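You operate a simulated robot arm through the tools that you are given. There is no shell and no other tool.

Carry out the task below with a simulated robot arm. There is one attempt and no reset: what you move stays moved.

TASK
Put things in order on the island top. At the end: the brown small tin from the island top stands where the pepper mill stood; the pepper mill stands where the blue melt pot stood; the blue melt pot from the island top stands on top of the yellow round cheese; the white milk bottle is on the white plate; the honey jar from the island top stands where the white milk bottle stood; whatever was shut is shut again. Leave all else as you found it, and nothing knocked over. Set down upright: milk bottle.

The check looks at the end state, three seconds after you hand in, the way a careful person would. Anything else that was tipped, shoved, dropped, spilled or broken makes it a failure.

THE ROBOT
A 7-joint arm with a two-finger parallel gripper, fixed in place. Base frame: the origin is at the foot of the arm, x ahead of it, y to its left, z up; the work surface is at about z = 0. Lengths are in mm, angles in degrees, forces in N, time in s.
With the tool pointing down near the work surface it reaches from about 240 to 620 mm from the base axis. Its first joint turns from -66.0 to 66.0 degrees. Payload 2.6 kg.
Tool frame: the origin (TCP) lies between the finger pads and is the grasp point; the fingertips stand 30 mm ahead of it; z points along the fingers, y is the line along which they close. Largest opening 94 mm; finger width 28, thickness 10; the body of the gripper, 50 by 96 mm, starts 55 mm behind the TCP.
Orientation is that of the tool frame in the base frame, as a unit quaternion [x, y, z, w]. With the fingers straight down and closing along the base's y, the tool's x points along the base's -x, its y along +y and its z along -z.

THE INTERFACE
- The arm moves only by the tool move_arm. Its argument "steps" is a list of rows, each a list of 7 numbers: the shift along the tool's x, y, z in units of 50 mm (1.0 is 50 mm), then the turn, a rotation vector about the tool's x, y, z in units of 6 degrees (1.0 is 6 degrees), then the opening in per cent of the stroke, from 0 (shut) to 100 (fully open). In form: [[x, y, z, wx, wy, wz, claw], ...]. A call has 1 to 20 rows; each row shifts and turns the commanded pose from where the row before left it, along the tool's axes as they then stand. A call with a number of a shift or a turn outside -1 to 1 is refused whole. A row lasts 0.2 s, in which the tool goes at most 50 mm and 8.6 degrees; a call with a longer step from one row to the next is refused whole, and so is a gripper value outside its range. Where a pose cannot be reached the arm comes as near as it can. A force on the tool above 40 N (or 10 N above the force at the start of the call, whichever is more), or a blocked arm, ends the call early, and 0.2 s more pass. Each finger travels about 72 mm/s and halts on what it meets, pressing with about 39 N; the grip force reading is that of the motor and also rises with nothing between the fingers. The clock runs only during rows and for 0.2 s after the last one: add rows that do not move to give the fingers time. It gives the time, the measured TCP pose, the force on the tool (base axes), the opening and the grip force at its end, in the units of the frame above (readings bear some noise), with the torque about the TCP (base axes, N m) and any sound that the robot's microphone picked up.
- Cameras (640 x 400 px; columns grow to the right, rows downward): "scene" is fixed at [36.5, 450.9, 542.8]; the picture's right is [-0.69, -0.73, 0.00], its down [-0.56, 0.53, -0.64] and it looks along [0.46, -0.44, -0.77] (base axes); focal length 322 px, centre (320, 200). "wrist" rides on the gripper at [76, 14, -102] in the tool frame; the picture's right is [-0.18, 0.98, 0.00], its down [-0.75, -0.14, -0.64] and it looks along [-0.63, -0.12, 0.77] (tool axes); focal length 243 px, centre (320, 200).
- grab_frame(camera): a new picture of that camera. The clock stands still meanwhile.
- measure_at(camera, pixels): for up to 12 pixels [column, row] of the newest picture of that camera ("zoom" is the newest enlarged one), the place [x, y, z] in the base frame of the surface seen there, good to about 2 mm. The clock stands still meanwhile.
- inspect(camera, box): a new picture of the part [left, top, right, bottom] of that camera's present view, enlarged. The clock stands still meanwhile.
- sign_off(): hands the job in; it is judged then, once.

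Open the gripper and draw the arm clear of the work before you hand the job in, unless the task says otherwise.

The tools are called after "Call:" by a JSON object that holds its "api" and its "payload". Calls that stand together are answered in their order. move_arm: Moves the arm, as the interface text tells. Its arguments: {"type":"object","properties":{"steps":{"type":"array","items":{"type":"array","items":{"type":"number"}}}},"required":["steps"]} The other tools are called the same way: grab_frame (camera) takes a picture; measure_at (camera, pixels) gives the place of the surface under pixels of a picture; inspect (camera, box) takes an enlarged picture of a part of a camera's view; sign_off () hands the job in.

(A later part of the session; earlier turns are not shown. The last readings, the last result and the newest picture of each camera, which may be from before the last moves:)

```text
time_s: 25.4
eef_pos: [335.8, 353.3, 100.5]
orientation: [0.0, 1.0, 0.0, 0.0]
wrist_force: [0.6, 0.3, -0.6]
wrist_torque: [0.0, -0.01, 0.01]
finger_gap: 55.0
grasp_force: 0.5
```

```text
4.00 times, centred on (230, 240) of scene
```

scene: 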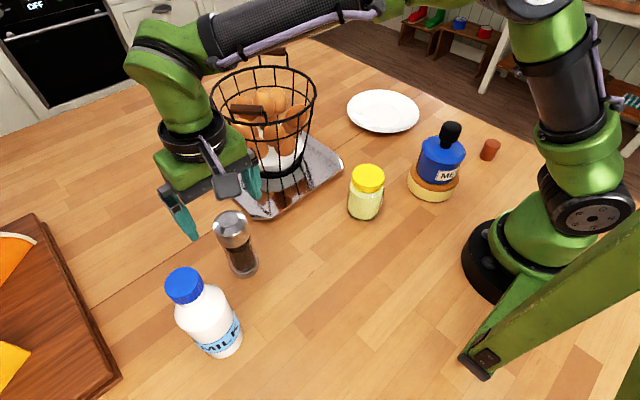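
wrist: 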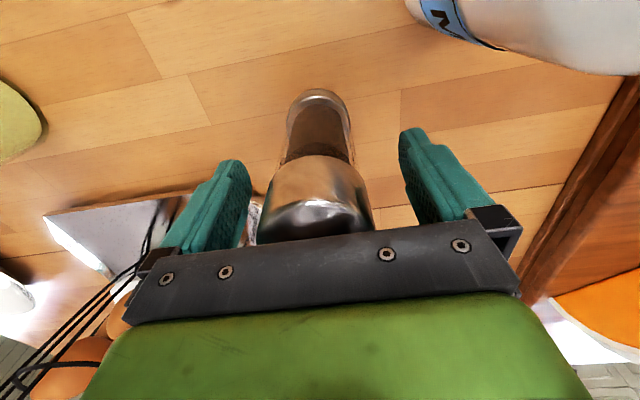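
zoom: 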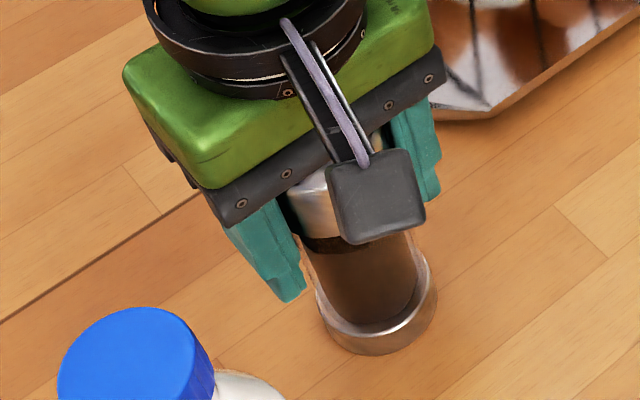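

The mill is about 1 mm nearer the left (-y) finger; I shift the TCP 1 mm and close fully.

Call:
{"api": "move_arm", "payload": {"steps": [[0, -0.02, 0, 0, 0, 0, 58], [0, 0, 0, 0, 0, 0, 54], [0, 0, 0, 0, 0, 0, 48], [0, 0, 0, 0, 0, 0, 40], [0, 0, 0, 0, 0, 0, 40]]}}

Call:
{"api": "inspect", "payload": {"camera": "wrist", "box": [200, 80, 440, 260]}}

```text
time_s: 26.6
eef_pos: [335.1, 352.3, 103.0]
orientation: [0.0, 1.0, 0.0, 0.0]
wrist_force: [0.0, 0.2, -0.2]
wrist_torque: [0.0, 0.05, 0.01]
finger_gap: 52.3
grasp_force: 39.1
```

```text
2.22 times, centred on (320, 170) of wrist
```

zoom: 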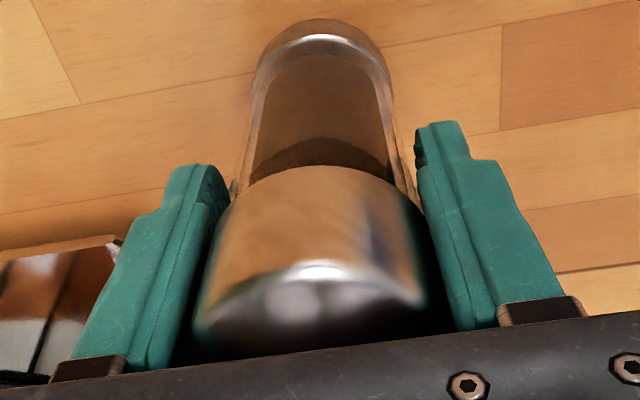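

Gripped at 52.3 mm. I lift about 25 mm and check that the whole mill comes along.

Call:
{"api": "move_arm", "payload": {"steps": [[0, 0, -0.1, 0, 0, 0, 40], [0, 0, -0.2, 0, 0, 0, 40], [0, 0, -0.2, 0, 0, 0, 40], [0, 0, 0, 0, 0, 0, 40]]}}

Call:
{"api": "inspect", "payload": {"camera": "scene", "box": [160, 160, 320, 290]}}

Call:
{"api": "grab_frame", "payload": {"camera": "wrist"}}

```text
time_s: 27.6
eef_pos: [335.8, 351.4, 126.1]
orientation: [0.001, 1.0, 0.0, 0.0]
wrist_force: [0.7, 0.6, -2.9]
wrist_torque: [-0.01, 0.0, 0.01]
finger_gap: 52.4
grasp_force: 39.4
```

```text
3.08 times, centred on (240, 225) of scene
```

zoom: 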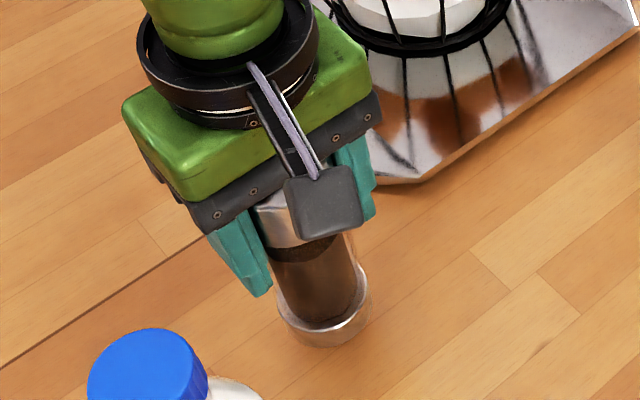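

```text
taken
```

wrist: 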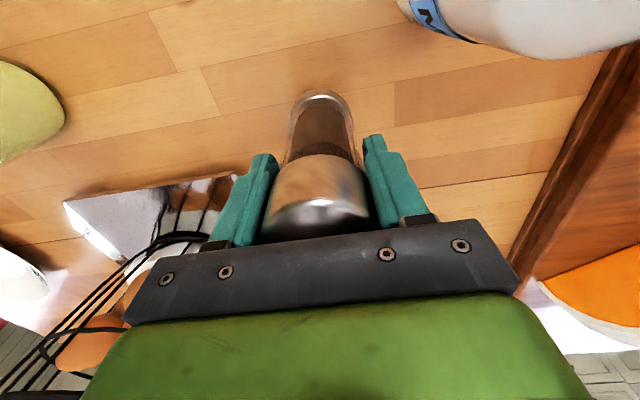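

The whole mill lifts cleanly. I raise it a bit more and carry it diagonally to the pot's former place (218, 232.5).

Call:
{"api": "move_arm", "payload": {"steps": [[0, 0, -0.4, 0, 0, 0, 40], [0, 0, -0.6, 0, 0, 0, 40], [0.2, -0.2, 0, 0, 0, 0, 40], [0.4, -0.4, 0, 0, 0, 0, 40], [0.4, -0.4, 0, 0, 0, 0, 40], [0.4, -0.4, 0, 0, 0, 0, 40], [0.4, -0.4, 0, 0, 0, 0, 40], [0.35, -0.35, 0, 0, 0, 0, 40], [0.22, -0.22, 0, 0, 0, 0, 40], [0, 0, 0, 0, 0, 0, 40]]}}

Call:
{"api": "grab_frame", "payload": {"camera": "scene"}}

Call:
{"api": "grab_frame", "payload": {"camera": "wrist"}}

```text
time_s: 29.8
eef_pos: [217.0, 231.3, 177.1]
orientation: [0.0, 1.0, 0.0, 0.0]
wrist_force: [0.6, -0.5, -2.4]
wrist_torque: [0.01, -0.01, 0.01]
finger_gap: 52.0
grasp_force: 38.6
```

```text
taken
```

scene: 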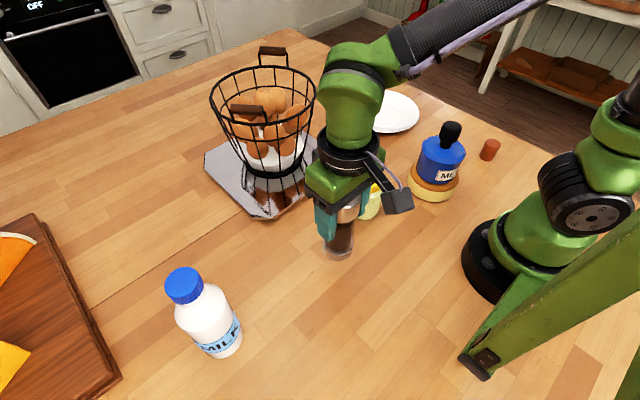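

```text
taken
```

wrist: 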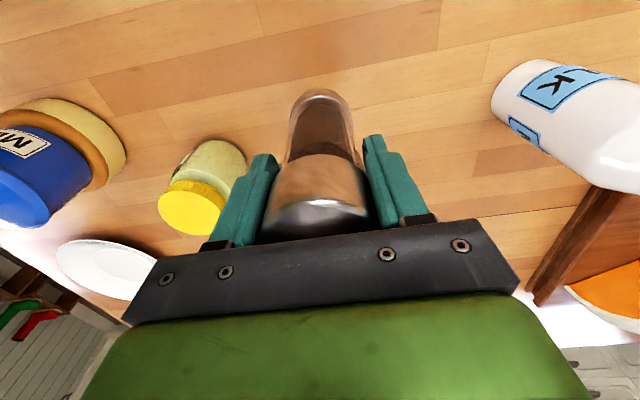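

At (217, 231.5) the mill is over the pot's old place. I lower to about 3 mm above the surface.

Call:
{"api": "move_arm", "payload": {"steps": [[0, 0, 0.4, 0, 0, 0, 40], [0, 0, 0.5, 0, 0, 0, 40], [0, 0, 0.35, 0, 0, 0, 40], [0, 0, 0.15, 0, 0, 0, 40], [0, 0, 0.06, 0, 0, 0, 40], [0, 0, 0, 0, 0, 0, 40]]}}

Call:
{"api": "inspect", "payload": {"camera": "scene", "box": [270, 190, 400, 300]}}

```text
time_s: 31.2
eef_pos: [217.7, 233.7, 103.7]
orientation: [0.0, 1.0, -0.001, 0.0]
wrist_force: [0.3, 0.3, -3.1]
wrist_torque: [-0.02, 0.02, -0.05]
finger_gap: 52.0
grasp_force: 39.1
```

```text
3.64 times, centred on (335, 245) of scene
```

zoom: 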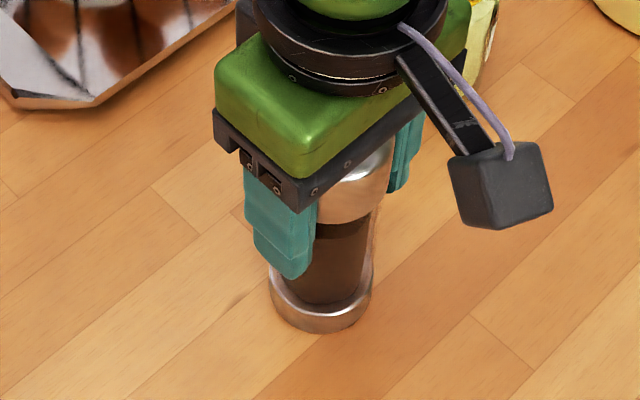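

Nearly down, no contact yet. I lower in 0.5–1 mm steps and watch the force.

Call:
{"api": "move_arm", "payload": {"steps": [[0, 0, 0.02, 0, 0, 0, 40], [0, 0, 0.015, 0, 0, 0, 40], [0, 0, 0, 0, 0, 0, 40]]}}

```text
time_s: 32.0
eef_pos: [217.7, 233.6, 102.7]
orientation: [0.0, 1.0, 0.0, 0.0]
wrist_force: [0.0, 0.2, 0.9]
wrist_torque: [-0.05, 0.11, -0.01]
finger_gap: 51.8
grasp_force: 39.1
```

The force rose from -3 to about +1 N: the mill is standing. I open the fingers stepwise.

Call:
{"api": "move_arm", "payload": {"steps": [[0, 0, 0, 0, 0, 0, 58], [0, 0, 0, 0, 0, 0, 65], [0, 0, 0, 0, 0, 0, 85], [0, 0, 0, 0, 0, 0, 100], [0, 0, 0, 0, 0, 0, 100]]}}

Call:
{"api": "inspect", "payload": {"camera": "scene", "box": [270, 190, 400, 300]}}

Call:
{"api": "grab_frame", "payload": {"camera": "wrist"}}

```text
time_s: 33.2
eef_pos: [218.1, 232.9, 101.8]
orientation: [-0.001, 1.0, 0.0, 0.001]
wrist_force: [0.8, -0.3, -0.2]
wrist_torque: [0.01, -0.01, 0.0]
finger_gap: 94.1
grasp_force: 0.0
```

```text
3.64 times, centred on (335, 245) of scene
```

zoom: 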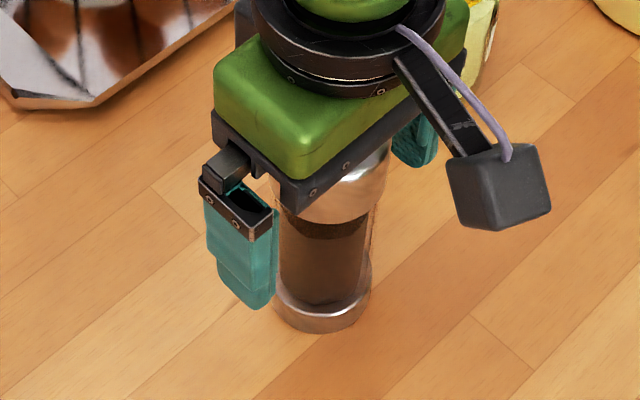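

```text
taken
```

wrist: 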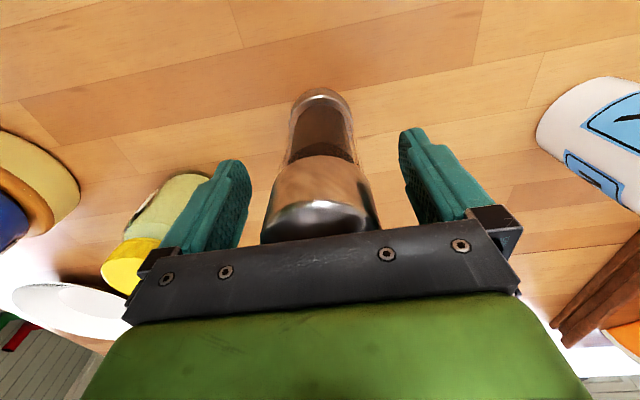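

The mill stands alone on the spot. I rise straight up and travel in an arc at z≈240 to above the tin near (181, -240).

Call:
{"api": "move_arm", "payload": {"steps": [[0, 0, -0.4, 0, 0, 0, 100], [0, 0, -0.8, 0, 0, 0, 100], [0, 0, -0.8, 0, 0, 0, 100], [0, 0, -0.76, 0, 0, 0, 100], [-0.26, -0.76, 0, 0, 0, 0, 100], [-0.26, -0.76, 0, 0, 0, 0, 100], [-0.26, -0.76, 0, 0, 0, 0, 100], [-0.26, -0.76, 0, 0, 0, 0, 100], [0, -0.8, 0, 0, 0, 0, 100], [0, -0.8, 0, 0, 0, 0, 100], [0, -0.8, 0, 0, 0, 0, 100], [0, -0.8, 0, 0, 0, 0, 100], [0.445, -0.8, 0, 0, 0, 0, 100], [0.445, -0.8, 0, 0, 0, 0, 100], [0.445, -0.8, 0, 0, 0, 0, 100], [0.445, -0.8, 0, 0, 0, 0, 100], [0, 0, 0, 0, 0, 0, 100]]}}

Call:
{"api": "grab_frame", "payload": {"camera": "wrist"}}

Call:
{"api": "grab_frame", "payload": {"camera": "scene"}}

```text
time_s: 36.8
eef_pos: [183.6, -239.2, 240.3]
orientation: [0.001, 1.0, 0.0, 0.0]
wrist_force: [-0.5, -0.5, -0.7]
wrist_torque: [0.05, 0.03, 0.03]
finger_gap: 94.2
grasp_force: 0.0
```

```text
taken
```

wrist: 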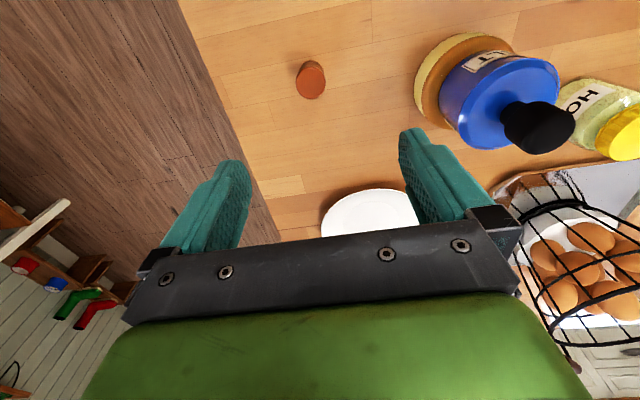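

```text
taken
```

scene: 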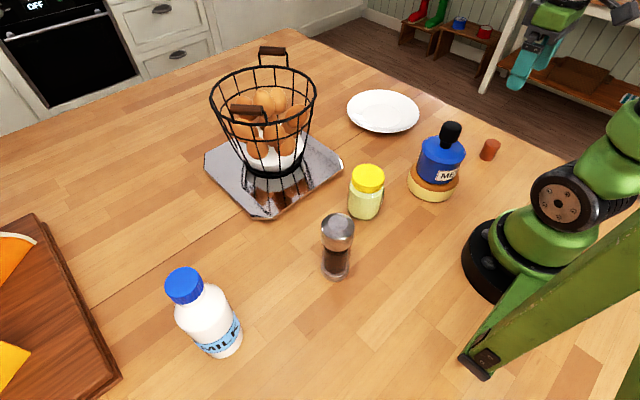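

The mill stands at (336,245) where the pot was. Now I measure the tin in the wrist view at about (311,80).

Call:
{"api": "inspect", "payload": {"camera": "wrist", "box": [285, 50, 345, 110]}}

Call:
{"api": "measure_at", "payload": {"camera": "wrist", "pixels": [[311, 84], [297, 84], [325, 84], [311, 69], [312, 98], [302, 74], [321, 94], [308, 64], [300, 66], [318, 66], [240, 90], [313, 61]]}}

Call:
{"api": "measure_at", "payload": {"camera": "scene", "pixels": [[484, 143], [497, 145], [491, 140], [490, 148], [480, 156], [493, 159], [336, 222], [323, 228], [351, 228], [337, 216], [335, 278], [322, 270]]}}

```text
6.67 times, centred on (315, 80) of wrist
```

zoom: 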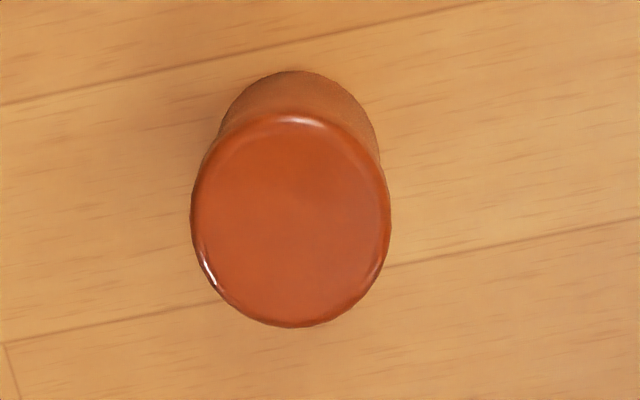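

```text
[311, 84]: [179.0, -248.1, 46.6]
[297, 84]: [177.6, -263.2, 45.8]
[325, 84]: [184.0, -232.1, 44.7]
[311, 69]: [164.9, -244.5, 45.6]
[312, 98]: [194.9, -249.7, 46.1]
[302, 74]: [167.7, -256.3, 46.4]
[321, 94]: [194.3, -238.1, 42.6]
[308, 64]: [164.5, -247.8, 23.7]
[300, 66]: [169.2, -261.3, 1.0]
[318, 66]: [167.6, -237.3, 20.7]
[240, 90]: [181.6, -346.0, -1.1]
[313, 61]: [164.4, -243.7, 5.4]
```

```text
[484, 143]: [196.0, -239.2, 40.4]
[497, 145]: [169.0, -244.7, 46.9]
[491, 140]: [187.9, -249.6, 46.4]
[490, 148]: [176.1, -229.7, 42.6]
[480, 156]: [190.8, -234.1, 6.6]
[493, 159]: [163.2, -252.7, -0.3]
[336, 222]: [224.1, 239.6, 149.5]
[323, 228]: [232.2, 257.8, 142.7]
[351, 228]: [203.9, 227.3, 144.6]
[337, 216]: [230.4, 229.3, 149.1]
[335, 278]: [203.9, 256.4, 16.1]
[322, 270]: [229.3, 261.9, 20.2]
```

Tin centre is about (180.5, -246), diameter ~31, height 47. I move over it and descend to z≈90 with the fingers at ~60% to check centring.

Call:
{"api": "move_arm", "payload": {"steps": [[0.01, -0.13, 0.4, 0, 0, 0, 80], [0, 0, 0.8, 0, 0, 0, 70], [0, 0, 0.8, 0, 0, 0, 65], [0, 0, 0.7, 0, 0, 0, 65], [0, 0, 0.3, 0, 0, 0, 65], [0, 0, 0, 0, 0, 0, 65]]}}

Call:
{"api": "grab_frame", "payload": {"camera": "wrist"}}

Call:
{"api": "inspect", "payload": {"camera": "scene", "box": [430, 90, 550, 190]}}

```text
time_s: 38.2
eef_pos: [182.0, -244.1, 91.5]
orientation: [0.0, 1.0, 0.001, 0.0]
wrist_force: [-1.0, 0.6, -0.6]
wrist_torque: [-0.01, 0.01, 0.02]
finger_gap: 61.2
grasp_force: 0.0
```

```text
taken
```

wrist: 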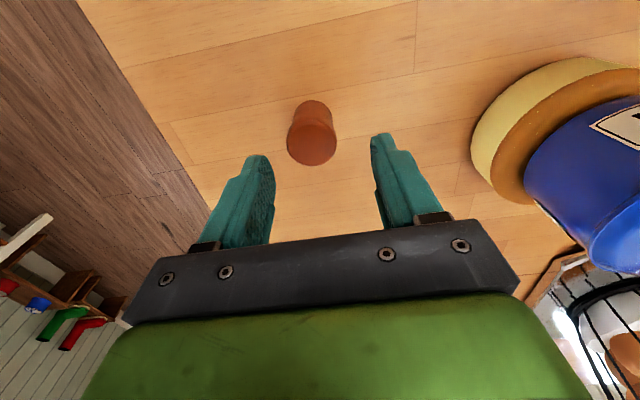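

```text
4.00 times, centred on (490, 140) of scene
```

zoom: 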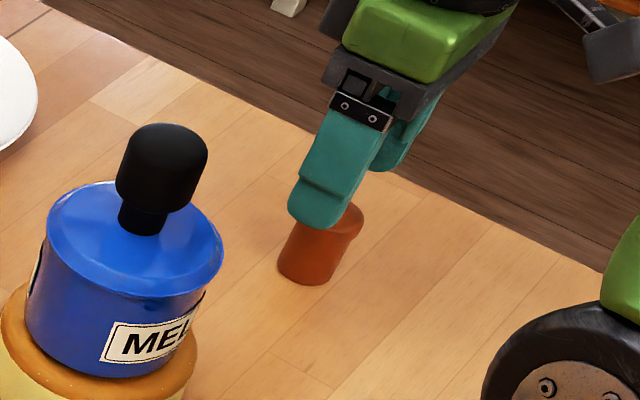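

In the wrist view the tin (col ~311) lies left of the tool axis (col 320), i.e. a few mm further to -y. I zoom in and measure again.

Call:
{"api": "inspect", "payload": {"camera": "wrist", "box": [240, 80, 400, 200]}}

Call:
{"api": "measure_at", "payload": {"camera": "wrist", "pixels": [[311, 145], [288, 145], [335, 145], [312, 126], [312, 164], [299, 108], [313, 101], [327, 107], [296, 130], [329, 130], [268, 165], [378, 150]]}}

```text
3.33 times, centred on (320, 140) of wrist
```

zoom: 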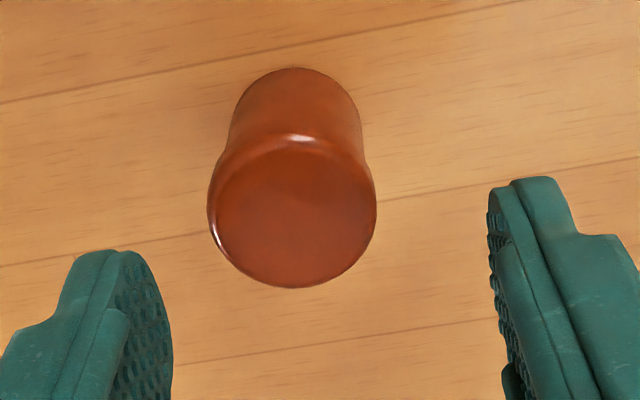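

```text
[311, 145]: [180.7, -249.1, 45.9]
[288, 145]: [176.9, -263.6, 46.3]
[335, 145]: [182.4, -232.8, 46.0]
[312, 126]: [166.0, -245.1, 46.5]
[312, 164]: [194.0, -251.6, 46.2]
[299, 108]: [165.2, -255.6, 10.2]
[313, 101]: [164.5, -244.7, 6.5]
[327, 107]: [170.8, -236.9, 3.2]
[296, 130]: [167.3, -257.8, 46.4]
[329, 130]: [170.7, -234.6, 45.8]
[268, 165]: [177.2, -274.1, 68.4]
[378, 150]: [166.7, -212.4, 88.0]
```

The tin's centre is about (180, -248.5) and offset about 4–5 mm from the tool axis. I shift -4.5 mm in y and check again.

Call:
{"api": "move_arm", "payload": {"steps": [[0.02, -0.09, 0, 0, 0, 0, 65], [0, 0, 0.4, 0, 0, 0, 65], [0, 0, 0, 0, 0, 0, 65], [0, 0, 0, 0, 0, 0, 65]]}}

Call:
{"api": "inspect", "payload": {"camera": "wrist", "box": [240, 90, 400, 210]}}

Call:
{"api": "measure_at", "payload": {"camera": "zoom", "pixels": [[300, 200], [180, 290], [460, 290]]}}

```text
time_s: 39.2
eef_pos: [180.3, -249.9, 70.2]
orientation: [0.0, 1.0, 0.0, 0.0]
wrist_force: [-0.6, -0.7, 0.2]
wrist_torque: [-0.05, -0.03, -0.01]
finger_gap: 61.0
grasp_force: 0.0
```

```text
3.33 times, centred on (320, 150) of wrist
```

zoom: 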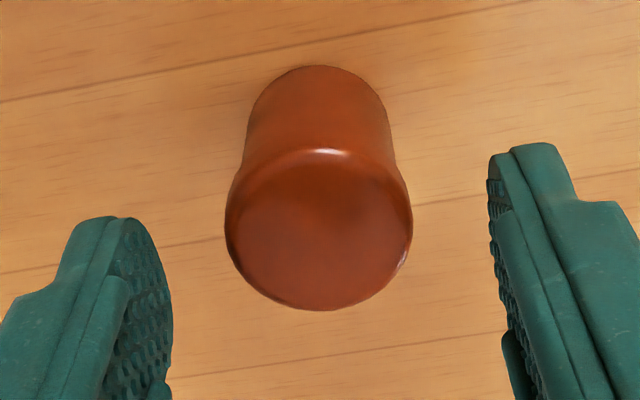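

```text
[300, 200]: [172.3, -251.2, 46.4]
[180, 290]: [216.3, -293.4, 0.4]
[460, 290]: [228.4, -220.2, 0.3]
```

The tin is now on the tool axis (col ~319 in the zoom). I descend to z≈36 (tips ~6 mm above the top) and check.

Call:
{"api": "move_arm", "payload": {"steps": [[0.04, 0, 0.3, 0, 0, 0, 65], [0, 0, 0.3, 0, 0, 0, 65], [0, 0, 0.06, 0, 0, 0, 65], [0, 0, 0, 0, 0, 0, 65]]}}

Call:
{"api": "inspect", "payload": {"camera": "wrist", "box": [220, 90, 420, 240]}}

```text
time_s: 40.2
eef_pos: [176.1, -250.4, 37.7]
orientation: [0.0, 1.0, 0.0, 0.0]
wrist_force: [0.5, -0.3, -0.3]
wrist_torque: [0.0, -0.01, 0.0]
finger_gap: 60.8
grasp_force: 0.0
```

```text
2.67 times, centred on (320, 165) of wrist
```

zoom: 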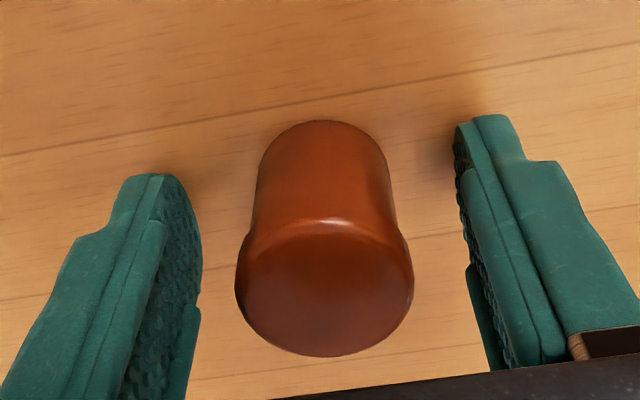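

The tin is centred between the pads. I close on it.

Call:
{"api": "move_arm", "payload": {"steps": [[0, 0, 0, 0, 0, 0, 50], [0, 0, 0, 0, 0, 0, 38], [0, 0, 0, 0, 0, 0, 30], [0, 0, 0, 0, 0, 0, 20], [0, 0, 0, 0, 0, 0, 20]]}}

Call:
{"api": "inspect", "payload": {"camera": "wrist", "box": [220, 90, 420, 240]}}

```text
time_s: 41.4
eef_pos: [177.5, -250.0, 38.5]
orientation: [0.0, 1.0, 0.0, 0.0]
wrist_force: [-0.1, -0.2, 0.4]
wrist_torque: [-0.02, 0.03, -0.02]
finger_gap: 32.8
grasp_force: 39.1
```

```text
2.67 times, centred on (320, 165) of wrist
```

zoom: 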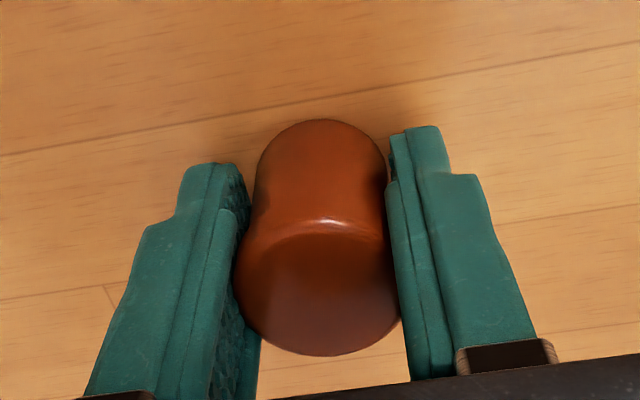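

The tin is held at 32.8 mm. I lift it to z≈240 and carry it in an arc around the base to above the mill's former place (336, 352).

Call:
{"api": "move_arm", "payload": {"steps": [[0, 0, -0.3, 0, 0, 0, 20], [0, 0, -0.9, 0, 0, 0, 20], [0, 0, -0.9, 0, 0, 0, 20], [0, 0, -0.95, 0, 0, 0, 20], [0, 0, -0.95, 0, 0, 0, 20], [-0.4625, 0.85, 0, 0, 0, 0, 20], [-0.4625, 0.85, 0, 0, 0, 0, 20], [-0.4625, 0.85, 0, 0, 0, 0, 20], [-0.4625, 0.85, 0, 0, 0, 0, 20], [0, 0.8, 0, 0, 0, 0, 20], [0, 0.8, 0, 0, 0, 0, 20], [0, 0.8, 0, 0, 0, 0, 20], [0, 0.8, 0, 0, 0, 0, 20], [-0.186, 0.8, 0, 0, 0, 0, 20], [-0.186, 0.8, 0, 0, 0, 0, 20], [-0.186, 0.8, 0, 0, 0, 0, 20], [-0.186, 0.8, 0, 0, 0, 0, 20], [-0.186, 0.8, 0, 0, 0, 0, 20], [-0.186, 0.8, 0, 0, 0, 0, 20], [-0.186, 0.64, 0, 0, 0, 0, 20]]}}

Call:
{"api": "grab_frame", "payload": {"camera": "scene"}}

Call:
{"api": "grab_frame", "payload": {"camera": "wrist"}}

```text
time_s: 45.6
eef_pos: [334.4, 351.9, 239.7]
orientation: [0.001, 1.0, 0.0, 0.0]
wrist_force: [0.2, -0.6, -0.6]
wrist_torque: [0.02, 0.02, 0.01]
finger_gap: 33.3
grasp_force: 39.1
```

```text
taken
```

scene: 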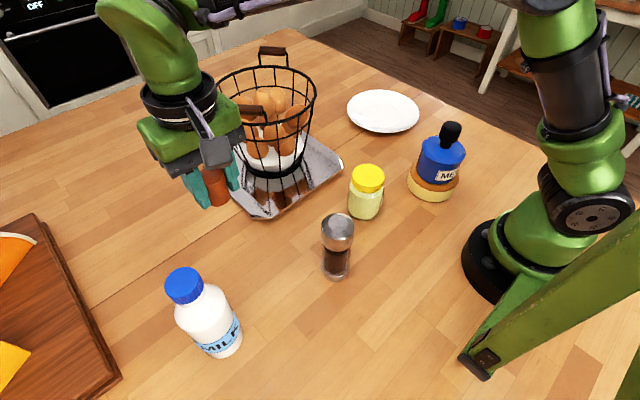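

```text
taken
```

wrist: 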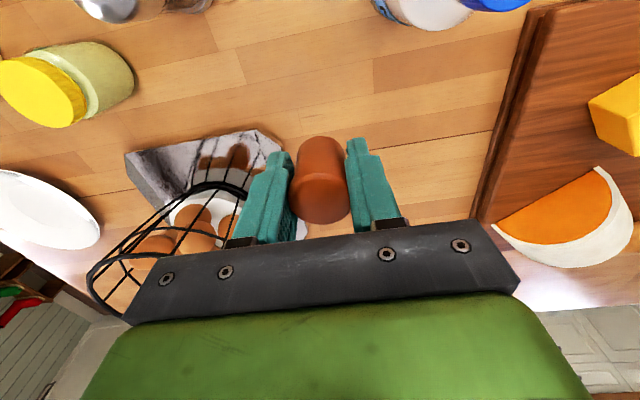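

Above the mill's spot at (334.5, 352). I lower the tin to about 4 mm above the surface.

Call:
{"api": "move_arm", "payload": {"steps": [[0, 0, 0.4, 0, 0, 0, 20], [0, 0, 0.8, 0, 0, 0, 20], [0, 0, 0.9, 0, 0, 0, 20], [0, 0, 0.9, 0, 0, 0, 20], [0, 0, 0.6, 0, 0, 0, 20], [0, 0, 0.25, 0, 0, 0, 20], [0, 0, 0.1, 0, 0, 0, 20], [0, 0, 0, 0, 0, 0, 20]]}}

Call:
{"api": "inspect", "payload": {"camera": "scene", "box": [170, 190, 300, 300]}}

```text
time_s: 47.4
eef_pos: [335.6, 351.4, 41.0]
orientation: [0.0, 1.0, 0.0, 0.0]
wrist_force: [-0.6, 0.3, -0.4]
wrist_torque: [-0.02, 0.01, 0.02]
finger_gap: 33.1
grasp_force: 38.9
```

```text
3.64 times, centred on (235, 245) of scene
```

zoom: 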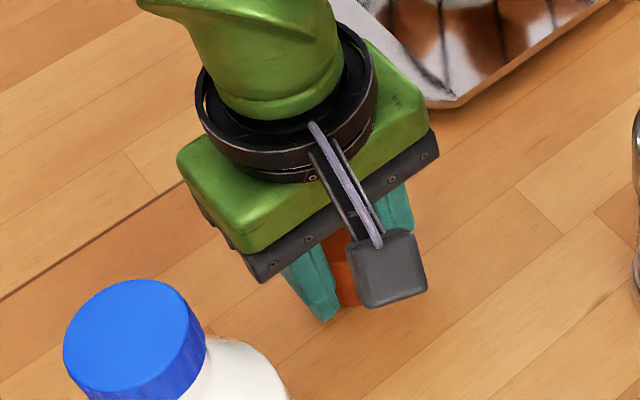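

The tin is just above the surface. I lower in small steps and watch for contact.

Call:
{"api": "move_arm", "payload": {"steps": [[0, 0, 0.02, 0, 0, 0, 20], [0, 0, 0.015, 0, 0, 0, 20], [0, 0, 0, 0, 0, 0, 20]]}}

```text
time_s: 48.2
eef_pos: [335.1, 352.7, 38.3]
orientation: [0.0, 1.0, 0.0, -0.001]
wrist_force: [0.2, 0.2, -0.6]
wrist_torque: [0.01, 0.04, -0.01]
finger_gap: 32.8
grasp_force: 39.3
```

Call:
{"api": "move_arm", "payload": {"steps": [[0, 0, 0.015, 0, 0, 0, 20], [0, 0, 0.01, 0, 0, 0, 20], [0, 0, 0, 0, 0, 0, 20]]}}

```text
time_s: 49.0
eef_pos: [334.9, 352.5, 37.3]
orientation: [0.0, 1.0, 0.0, 0.0]
wrist_force: [-1.2, -1.9, 7.0]
wrist_torque: [-0.12, 0.02, -0.01]
finger_gap: 32.9
grasp_force: 39.0
```

Contact reached at 7 N with the tin on the surface. I open the fingers gradually.

Call:
{"api": "move_arm", "payload": {"steps": [[0, 0, -0.004, 0, 0, 0, 20], [0, 0, 0, 0, 0, 0, 38], [0, 0, 0, 0, 0, 0, 45], [0, 0, 0, 0, 0, 0, 65], [0, 0, 0, 0, 0, 0, 70], [0, 0, 0, 0, 0, 0, 70]]}}

Call:
{"api": "inspect", "payload": {"camera": "wrist", "box": [200, 80, 440, 260]}}

```text
time_s: 50.4
eef_pos: [334.6, 351.1, 37.3]
orientation: [0.0, 1.0, -0.001, 0.0]
wrist_force: [0.4, -0.1, -0.1]
wrist_torque: [-0.01, -0.01, 0.0]
finger_gap: 65.7
grasp_force: 0.1
```

```text
2.22 times, centred on (320, 170) of wrist
```

zoom: 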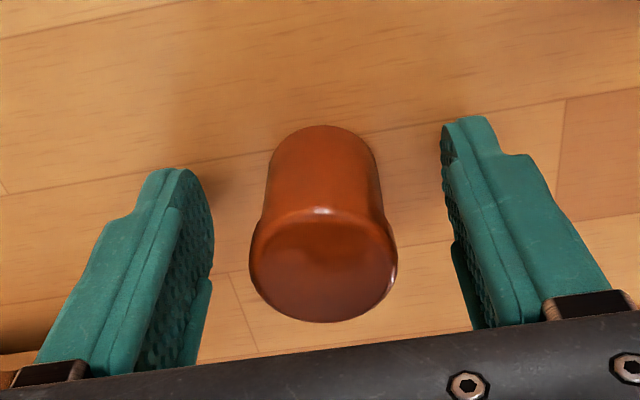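

The tin stands upright at the mill's old place. I rise straight up and look at the milk bottle more closely.

Call:
{"api": "move_arm", "payload": {"steps": [[0, 0, -0.4, 0, 0, 0, 70], [0, 0, -0.9, 0, 0, 0, 80], [0, 0, -0.9, 0, 0, 0, 100], [0, 0, -0.9, 0, 0, 0, 100], [0, 0, -0.9, 0, 0, 0, 100], [0, 0, -0.7, 0, 0, 0, 100], [0.4, -0.6, 0, 0, 0, 0, 100], [0.4, 0.0, 0, 0, 0, 0, 100], [0, 0, 0, 0, 0, 0, 100]]}}

Call:
{"api": "grab_frame", "payload": {"camera": "wrist"}}

Call:
{"api": "grab_frame", "payload": {"camera": "scene"}}

```text
time_s: 52.4
eef_pos: [297.2, 319.1, 272.0]
orientation: [0.001, 1.0, 0.0, 0.0]
wrist_force: [0.4, 0.2, -0.6]
wrist_torque: [0.0, -0.05, 0.0]
finger_gap: 93.9
grasp_force: 0.1
```

```text
taken
```

wrist: 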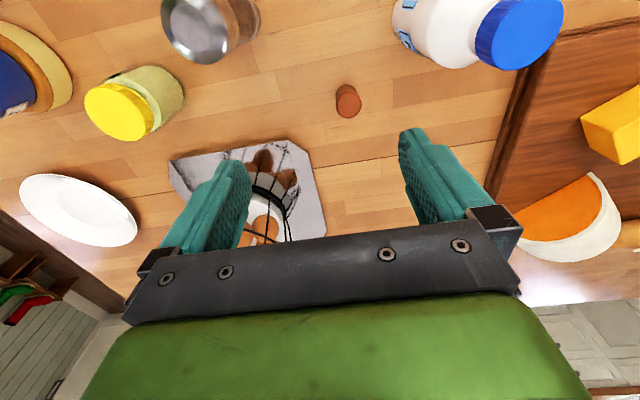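

```text
taken
```

scene: 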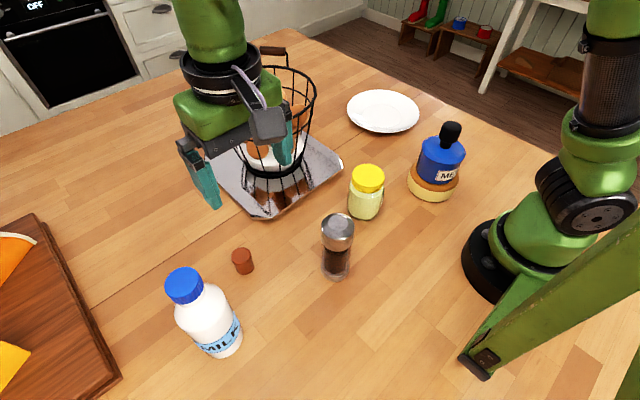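

The tin stands at (243,262) in the scene. Now I zoom in on the milk bottle and measure its profile.

Call:
{"api": "inspect", "payload": {"camera": "scene", "box": [150, 255, 270, 365]}}

Call:
{"api": "measure_at", "payload": {"camera": "scene", "pixels": [[185, 279], [167, 290], [202, 280], [183, 270], [186, 302], [205, 290], [178, 318], [226, 297], [190, 330], [236, 320], [222, 355], [243, 335]]}}

Call:
{"api": "inspect", "payload": {"camera": "wrist", "box": [380, 0, 580, 90]}}

Call:
{"api": "measure_at", "payload": {"camera": "wrist", "pixels": [[530, 33], [503, 45], [562, 20], [530, 5], [527, 65], [480, 40], [476, 10], [480, 62], [440, 60], [420, 50], [405, 30], [395, 15]]}}

Call:
{"api": "measure_at", "payload": {"camera": "scene", "pixels": [[242, 253], [234, 254], [251, 254], [243, 249], [244, 274], [237, 270], [252, 268]]}}

```text
3.64 times, centred on (210, 310) of scene
```

zoom: 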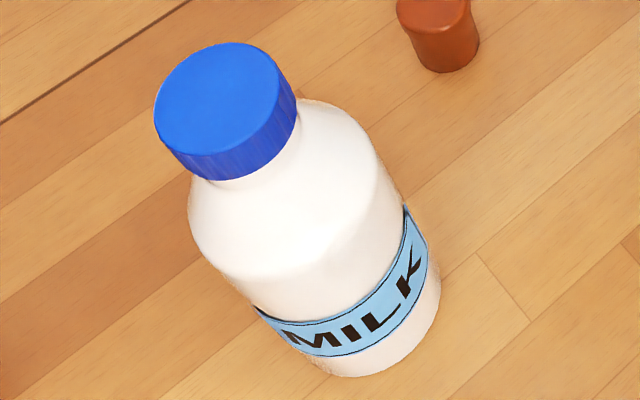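

```text
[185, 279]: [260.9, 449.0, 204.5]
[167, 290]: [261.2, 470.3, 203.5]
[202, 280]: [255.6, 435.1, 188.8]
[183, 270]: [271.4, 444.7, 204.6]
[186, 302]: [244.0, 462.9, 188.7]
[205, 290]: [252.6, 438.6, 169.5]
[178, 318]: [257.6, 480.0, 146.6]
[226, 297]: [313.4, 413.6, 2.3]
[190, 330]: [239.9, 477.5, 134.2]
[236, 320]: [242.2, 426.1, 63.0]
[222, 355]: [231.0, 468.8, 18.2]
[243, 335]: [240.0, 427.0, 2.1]
```

```text
3.20 times, centred on (480, 45) of wrist
```

zoom: 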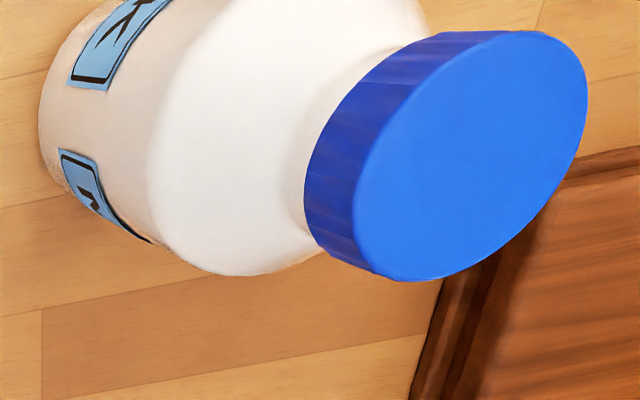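

```text
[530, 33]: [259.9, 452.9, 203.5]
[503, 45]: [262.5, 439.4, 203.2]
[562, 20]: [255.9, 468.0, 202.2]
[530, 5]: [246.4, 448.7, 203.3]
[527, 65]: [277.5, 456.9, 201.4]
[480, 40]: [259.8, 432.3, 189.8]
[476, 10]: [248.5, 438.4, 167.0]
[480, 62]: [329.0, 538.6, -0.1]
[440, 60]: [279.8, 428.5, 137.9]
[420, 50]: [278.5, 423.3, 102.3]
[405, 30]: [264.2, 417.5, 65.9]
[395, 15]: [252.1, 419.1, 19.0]
```

```text
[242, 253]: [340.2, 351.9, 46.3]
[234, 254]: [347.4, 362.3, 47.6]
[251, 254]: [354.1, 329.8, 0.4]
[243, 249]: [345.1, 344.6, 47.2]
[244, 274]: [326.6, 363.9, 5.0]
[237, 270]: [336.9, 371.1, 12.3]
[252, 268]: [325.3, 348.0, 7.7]
```

Bottle: centre about (257.5, 451.5), body r≈33 up to z≈140, cap top 204. I move above it at z≈270 and look down to check centring.

Call:
{"api": "move_arm", "payload": {"steps": [[0.2, 0.62, 0, 0, 0, 0, 100], [0.2, 0.7, 0, 0, 0, 0, 100], [0.2, 0.7, 0, 0, 0, 0, 100], [0.17, 0.6, 0, 0, 0, 0, 100], [0, 0, 0, 0, 0, 0, 100], [0, 0, 0, 0, 0, 0, 100]]}}

Call:
{"api": "grab_frame", "payload": {"camera": "wrist"}}

Call:
{"api": "grab_frame", "payload": {"camera": "scene"}}

```text
time_s: 53.8
eef_pos: [257.1, 450.6, 267.4]
orientation: [0.0, 1.0, 0.0, 0.0]
wrist_force: [-0.1, -0.3, -0.2]
wrist_torque: [-0.01, 0.01, -0.02]
finger_gap: 94.1
grasp_force: 0.0
```

```text
taken
```

wrist: 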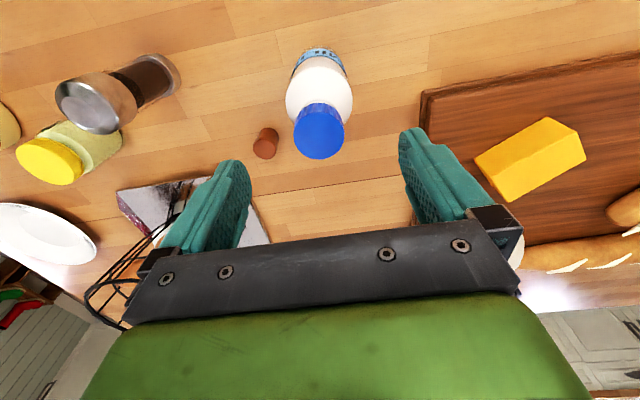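

```text
taken
```

scene: 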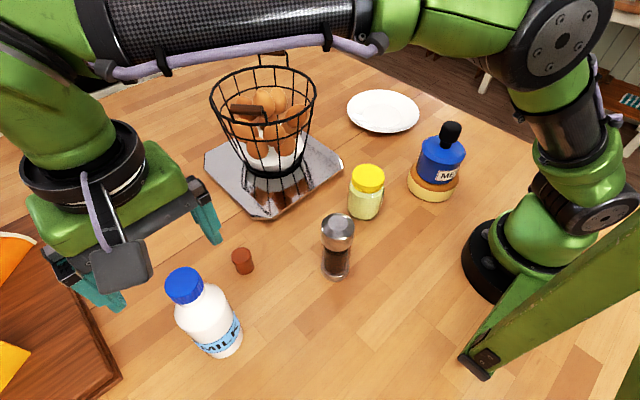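

The bottle is centred on the tool axis (cap at (320,132)). I zoom and measure to record its centre for the jar later, then descend.

Call:
{"api": "inspect", "payload": {"camera": "wrist", "box": [270, 40, 370, 165]}}

Call:
{"api": "measure_at", "payload": {"camera": "wrist", "pixels": [[320, 133], [296, 135], [343, 135], [320, 115], [320, 156], [288, 95], [351, 95], [320, 52], [293, 65], [346, 65], [340, 115], [300, 150]]}}

```text
3.20 times, centred on (320, 102) of wrist
```

zoom: 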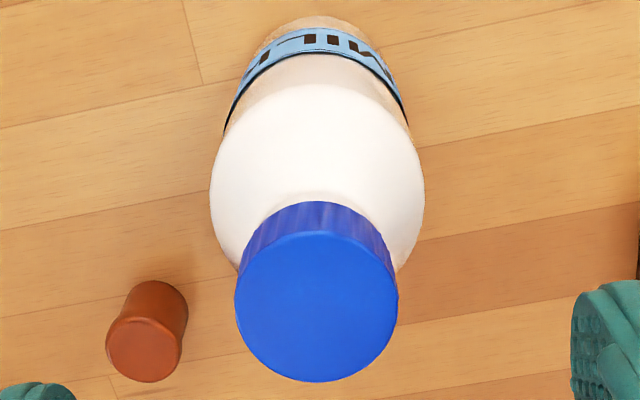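

```text
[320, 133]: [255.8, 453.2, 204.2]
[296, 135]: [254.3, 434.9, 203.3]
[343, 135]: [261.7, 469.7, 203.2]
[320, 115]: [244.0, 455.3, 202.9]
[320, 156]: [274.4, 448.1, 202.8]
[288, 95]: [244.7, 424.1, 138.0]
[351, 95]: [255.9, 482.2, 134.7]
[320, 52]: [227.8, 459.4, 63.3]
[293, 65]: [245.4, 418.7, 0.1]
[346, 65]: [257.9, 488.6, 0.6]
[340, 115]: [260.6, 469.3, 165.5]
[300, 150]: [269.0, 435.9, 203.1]
```

Milk spot recorded as (258, 452). I descend around the bottle to z≈185 first and check the finger clearance.

Call:
{"api": "move_arm", "payload": {"steps": [[0, 0.01, 0.4, 0, 0, 0, 100], [0, 0, 0.6, 0, 0, 0, 100], [0, 0, 0.5, 0, 0, 0, 100], [0, 0, 0.15, 0, 0, 0, 100], [0, 0, 0, 0, 0, 0, 100]]}}

Call:
{"api": "grab_frame", "payload": {"camera": "wrist"}}

Call:
{"api": "grab_frame", "payload": {"camera": "scene"}}

```text
time_s: 55.0
eef_pos: [257.0, 454.4, 189.3]
orientation: [-0.001, 1.0, -0.001, -0.001]
wrist_force: [-0.2, 0.0, -0.1]
wrist_torque: [0.0, 0.0, -0.02]
finger_gap: 93.8
grasp_force: 0.0
```

```text
taken
```

wrist: 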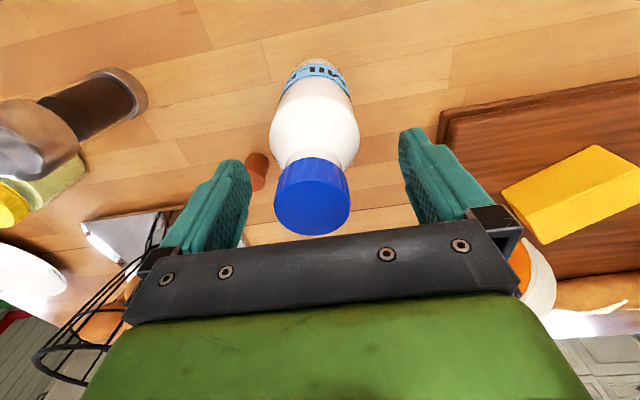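

```text
taken
```

scene: 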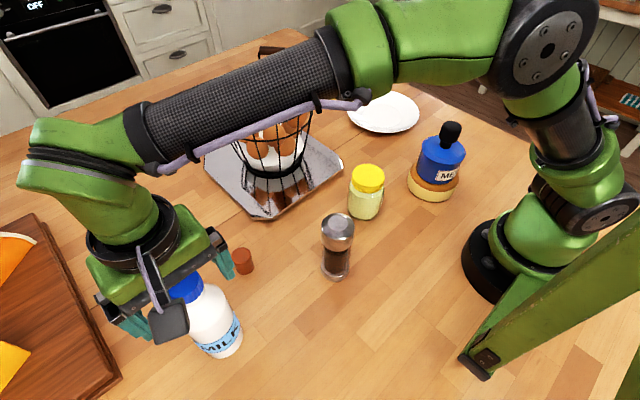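

The cap appears at col 312, i.e. ~3.5 mm toward -y of the tool axis. I shift -3.5 mm in y and look again.

Call:
{"api": "move_arm", "payload": {"steps": [[0, -0.07, 0, 0, 0, 0, 100], [0, 0, 0, 0, 0, 0, 100], [0, 0, 0, 0, 0, 0, 100]]}}

Call:
{"api": "inspect", "payload": {"camera": "wrist", "box": [220, 50, 420, 240]}}

```text
time_s: 55.8
eef_pos: [257.8, 449.2, 188.8]
orientation: [0.0, 1.0, 0.0, -0.001]
wrist_force: [0.1, 0.5, 0.7]
wrist_torque: [-0.02, -0.01, 0.04]
finger_gap: 94.0
grasp_force: 0.0
```

```text
2.11 times, centred on (320, 145) of wrist
```

zoom: 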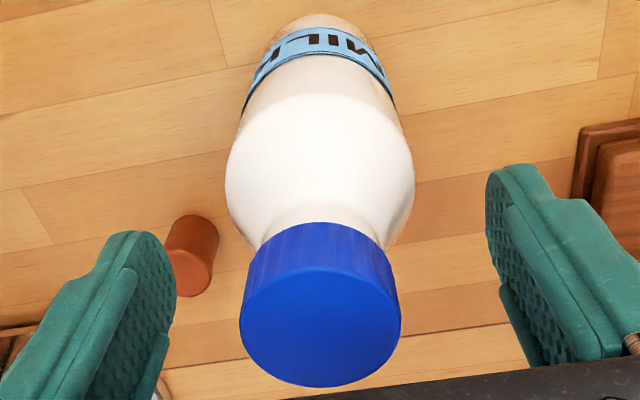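

Centred now (cap at zoom col 320). I descend to z≈154 with the gripper body just above the cap.

Call:
{"api": "move_arm", "payload": {"steps": [[0, 0, 0.3, 0, 0, 0, 100], [0, 0, 0.3, 0, 0, 0, 100], [0, 0, 0.08, 0, 0, 0, 100], [0, 0, 0, 0, 0, 0, 100]]}}

Call:
{"api": "grab_frame", "payload": {"camera": "wrist"}}

Call:
{"api": "inspect", "payload": {"camera": "scene", "box": [70, 200, 290, 370]}}

```text
time_s: 56.8
eef_pos: [257.0, 450.5, 155.0]
orientation: [0.0, 1.0, 0.0, 0.0]
wrist_force: [-0.4, -0.1, -0.1]
wrist_torque: [-0.03, 0.03, -0.01]
finger_gap: 94.2
grasp_force: 0.0
```

```text
taken
```

wrist: 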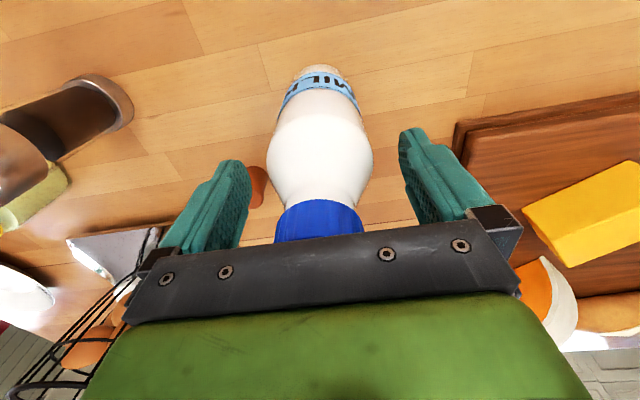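

```text
2.35 times, centred on (180, 285) of scene
```

zoom: 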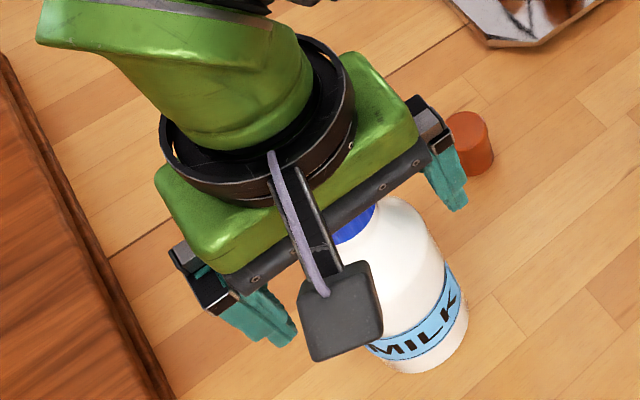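

Aligned. I close first to about 72 mm, then onto the body.

Call:
{"api": "move_arm", "payload": {"steps": [[0, 0, 0, 0, 0, 0, 85], [0, 0, 0, 0, 0, 0, 77], [0, 0, 0, 0, 0, 0, 77], [0, 0, 0, 0, 0, 0, 72], [0, 0, 0, 0, 0, 0, 66], [0, 0, 0, 0, 0, 0, 55], [0, 0, 0, 0, 0, 0, 55]]}}

Call:
{"api": "grab_frame", "payload": {"camera": "wrist"}}

Call:
{"api": "inspect", "payload": {"camera": "scene", "box": [70, 200, 290, 370]}}

```text
time_s: 58.4
eef_pos: [256.9, 449.5, 155.9]
orientation: [0.0, 1.0, 0.0, 0.0]
wrist_force: [-0.6, -2.9, 3.0]
wrist_torque: [-0.21, 0.04, -0.02]
finger_gap: 64.7
grasp_force: 39.1
```

```text
taken
```

wrist: 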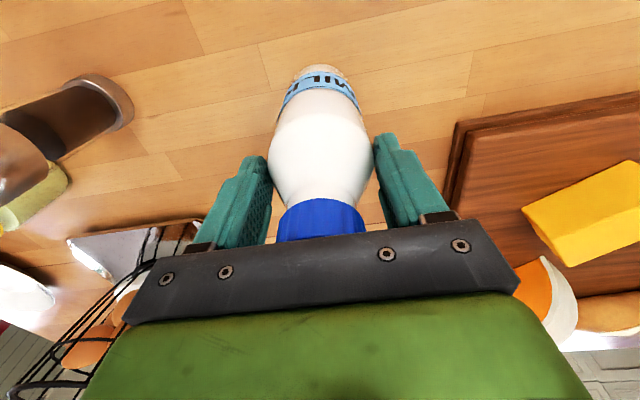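

```text
2.35 times, centred on (180, 285) of scene
```

zoom: 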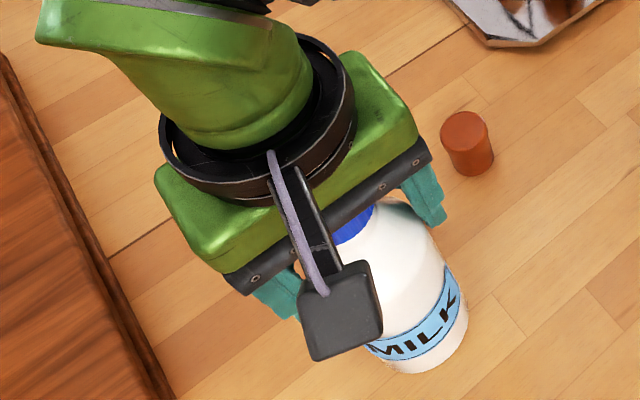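

Gripped at 64.7 mm. I lift slowly by about 20 mm and check that the bottle hangs straight.

Call:
{"api": "move_arm", "payload": {"steps": [[0, 0, -0.05, 0, 0, 0, 55], [0, 0, -0.1, 0, 0, 0, 55], [0, 0, -0.15, 0, 0, 0, 55], [0, 0, -0.15, 0, 0, 0, 55], [0, 0, 0, 0, 0, 0, 55]]}}

Call:
{"api": "grab_frame", "payload": {"camera": "wrist"}}

Call:
{"api": "inspect", "payload": {"camera": "scene", "box": [70, 200, 290, 370]}}

```text
time_s: 59.6
eef_pos: [256.5, 451.5, 177.3]
orientation: [0.0, 1.0, 0.0, 0.0]
wrist_force: [-0.3, 0.2, -6.6]
wrist_torque: [-0.03, 0.0, -0.01]
finger_gap: 65.1
grasp_force: 39.1
```

```text
taken
```

wrist: 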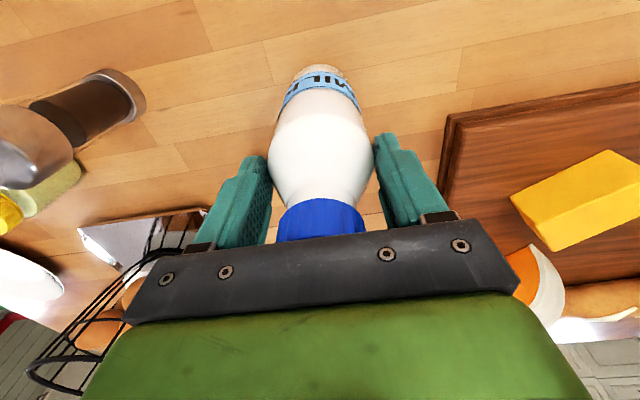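

```text
2.35 times, centred on (180, 285) of scene
```

zoom: 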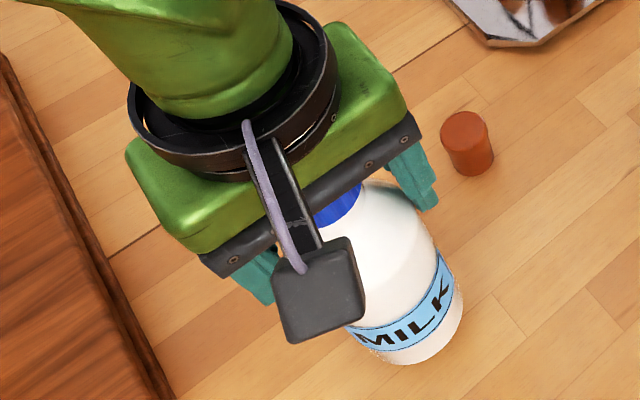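

The bottle hangs straight (≈6.6 N). I raise it to TCP z≈320 (bottom at ~165) and carry it between mill and basket toward (340, 0).

Call:
{"api": "move_arm", "payload": {"steps": [[0, 0, -0.3, 0, 0, 0, 55], [0, 0, -0.6, 0, 0, 0, 55], [0, 0, -0.7, 0, 0, 0, 55], [0, 0, -0.7, 0, 0, 0, 55], [0, 0, -0.4, 0, 0, 0, 55], [0, 0, -0.16, 0, 0, 0, 55], [-0.1, -0.32, 0, 0, 0, 0, 55], [-0.2, -0.64, 0, 0, 0, 0, 55], [-0.2, -0.64, 0, 0, 0, 0, 55], [-0.2, -0.64, 0, 0, 0, 0, 55], [-0.2, -0.64, 0, 0, 0, 0, 55], [-0.2, -0.64, 0, 0, 0, 0, 55], [-0.16, -0.5, 0, 0, 0, 0, 55], [-0.06, -0.7, 0, 0, 0, 0, 55], [-0.06, -0.7, 0, 0, 0, 0, 55], [-0.06, -0.7, 0, 0, 0, 0, 55], [-0.06, -0.7, 0, 0, 0, 0, 55], [-0.06, -0.7, 0, 0, 0, 0, 55], [-0.06, -0.7, 0, 0, 0, 0, 55], [-0.06, -0.8, 0, 0, 0, 0, 55]]}}

Call:
{"api": "grab_frame", "payload": {"camera": "scene"}}

Call:
{"api": "grab_frame", "payload": {"camera": "wrist"}}

```text
time_s: 63.8
eef_pos: [338.4, -1.5, 319.0]
orientation: [0.0, 1.0, -0.001, 0.0]
wrist_force: [-0.3, -0.3, -6.4]
wrist_torque: [-0.01, -0.01, -0.02]
finger_gap: 64.5
grasp_force: 39.0
```

```text
taken
```

scene: 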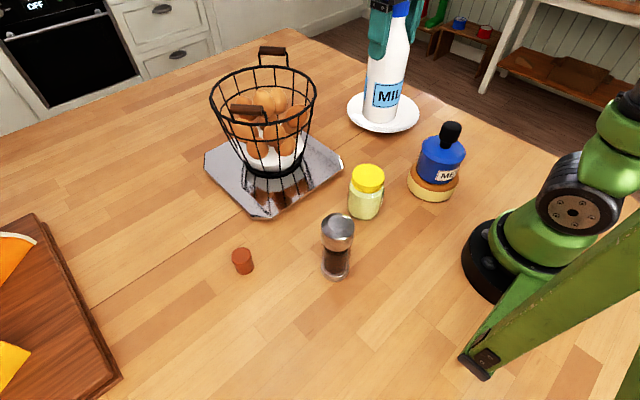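

```text
taken
```

wrist: 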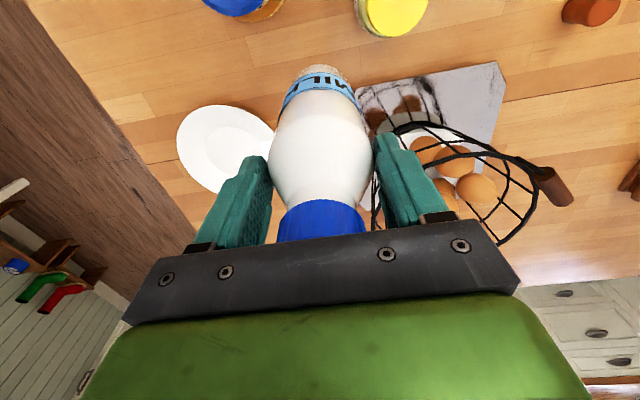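

The bottle is carried safely. I measure the plate in the wrist view (around (225,148)) to refine its centre.

Call:
{"api": "measure_at", "payload": {"camera": "wrist", "pixels": [[179, 150], [186, 125], [205, 110], [230, 106], [255, 113], [271, 128], [188, 172], [205, 187], [222, 190], [225, 145], [205, 150], [250, 140]]}}

Call:
{"api": "inspect", "payload": {"camera": "wrist", "box": [165, 90, 285, 205]}}

```text
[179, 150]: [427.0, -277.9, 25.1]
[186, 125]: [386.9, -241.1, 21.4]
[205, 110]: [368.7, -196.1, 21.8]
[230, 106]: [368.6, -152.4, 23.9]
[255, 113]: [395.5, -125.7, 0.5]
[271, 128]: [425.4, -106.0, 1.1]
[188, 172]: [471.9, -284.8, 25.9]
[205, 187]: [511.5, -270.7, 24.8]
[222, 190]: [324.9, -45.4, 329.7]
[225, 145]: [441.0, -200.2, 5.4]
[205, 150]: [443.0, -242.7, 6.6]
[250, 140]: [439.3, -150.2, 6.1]
```

```text
3.48 times, centred on (225, 148) of wrist
```

zoom: 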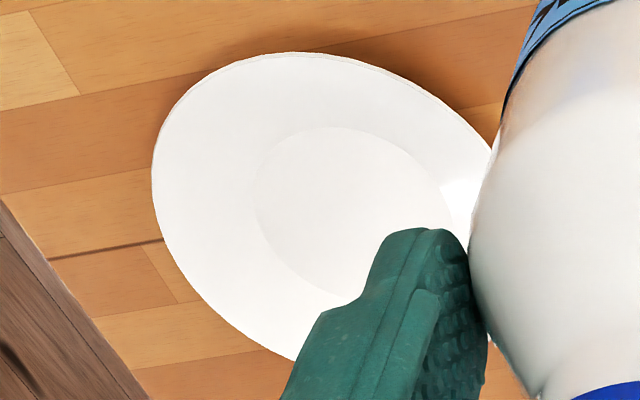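

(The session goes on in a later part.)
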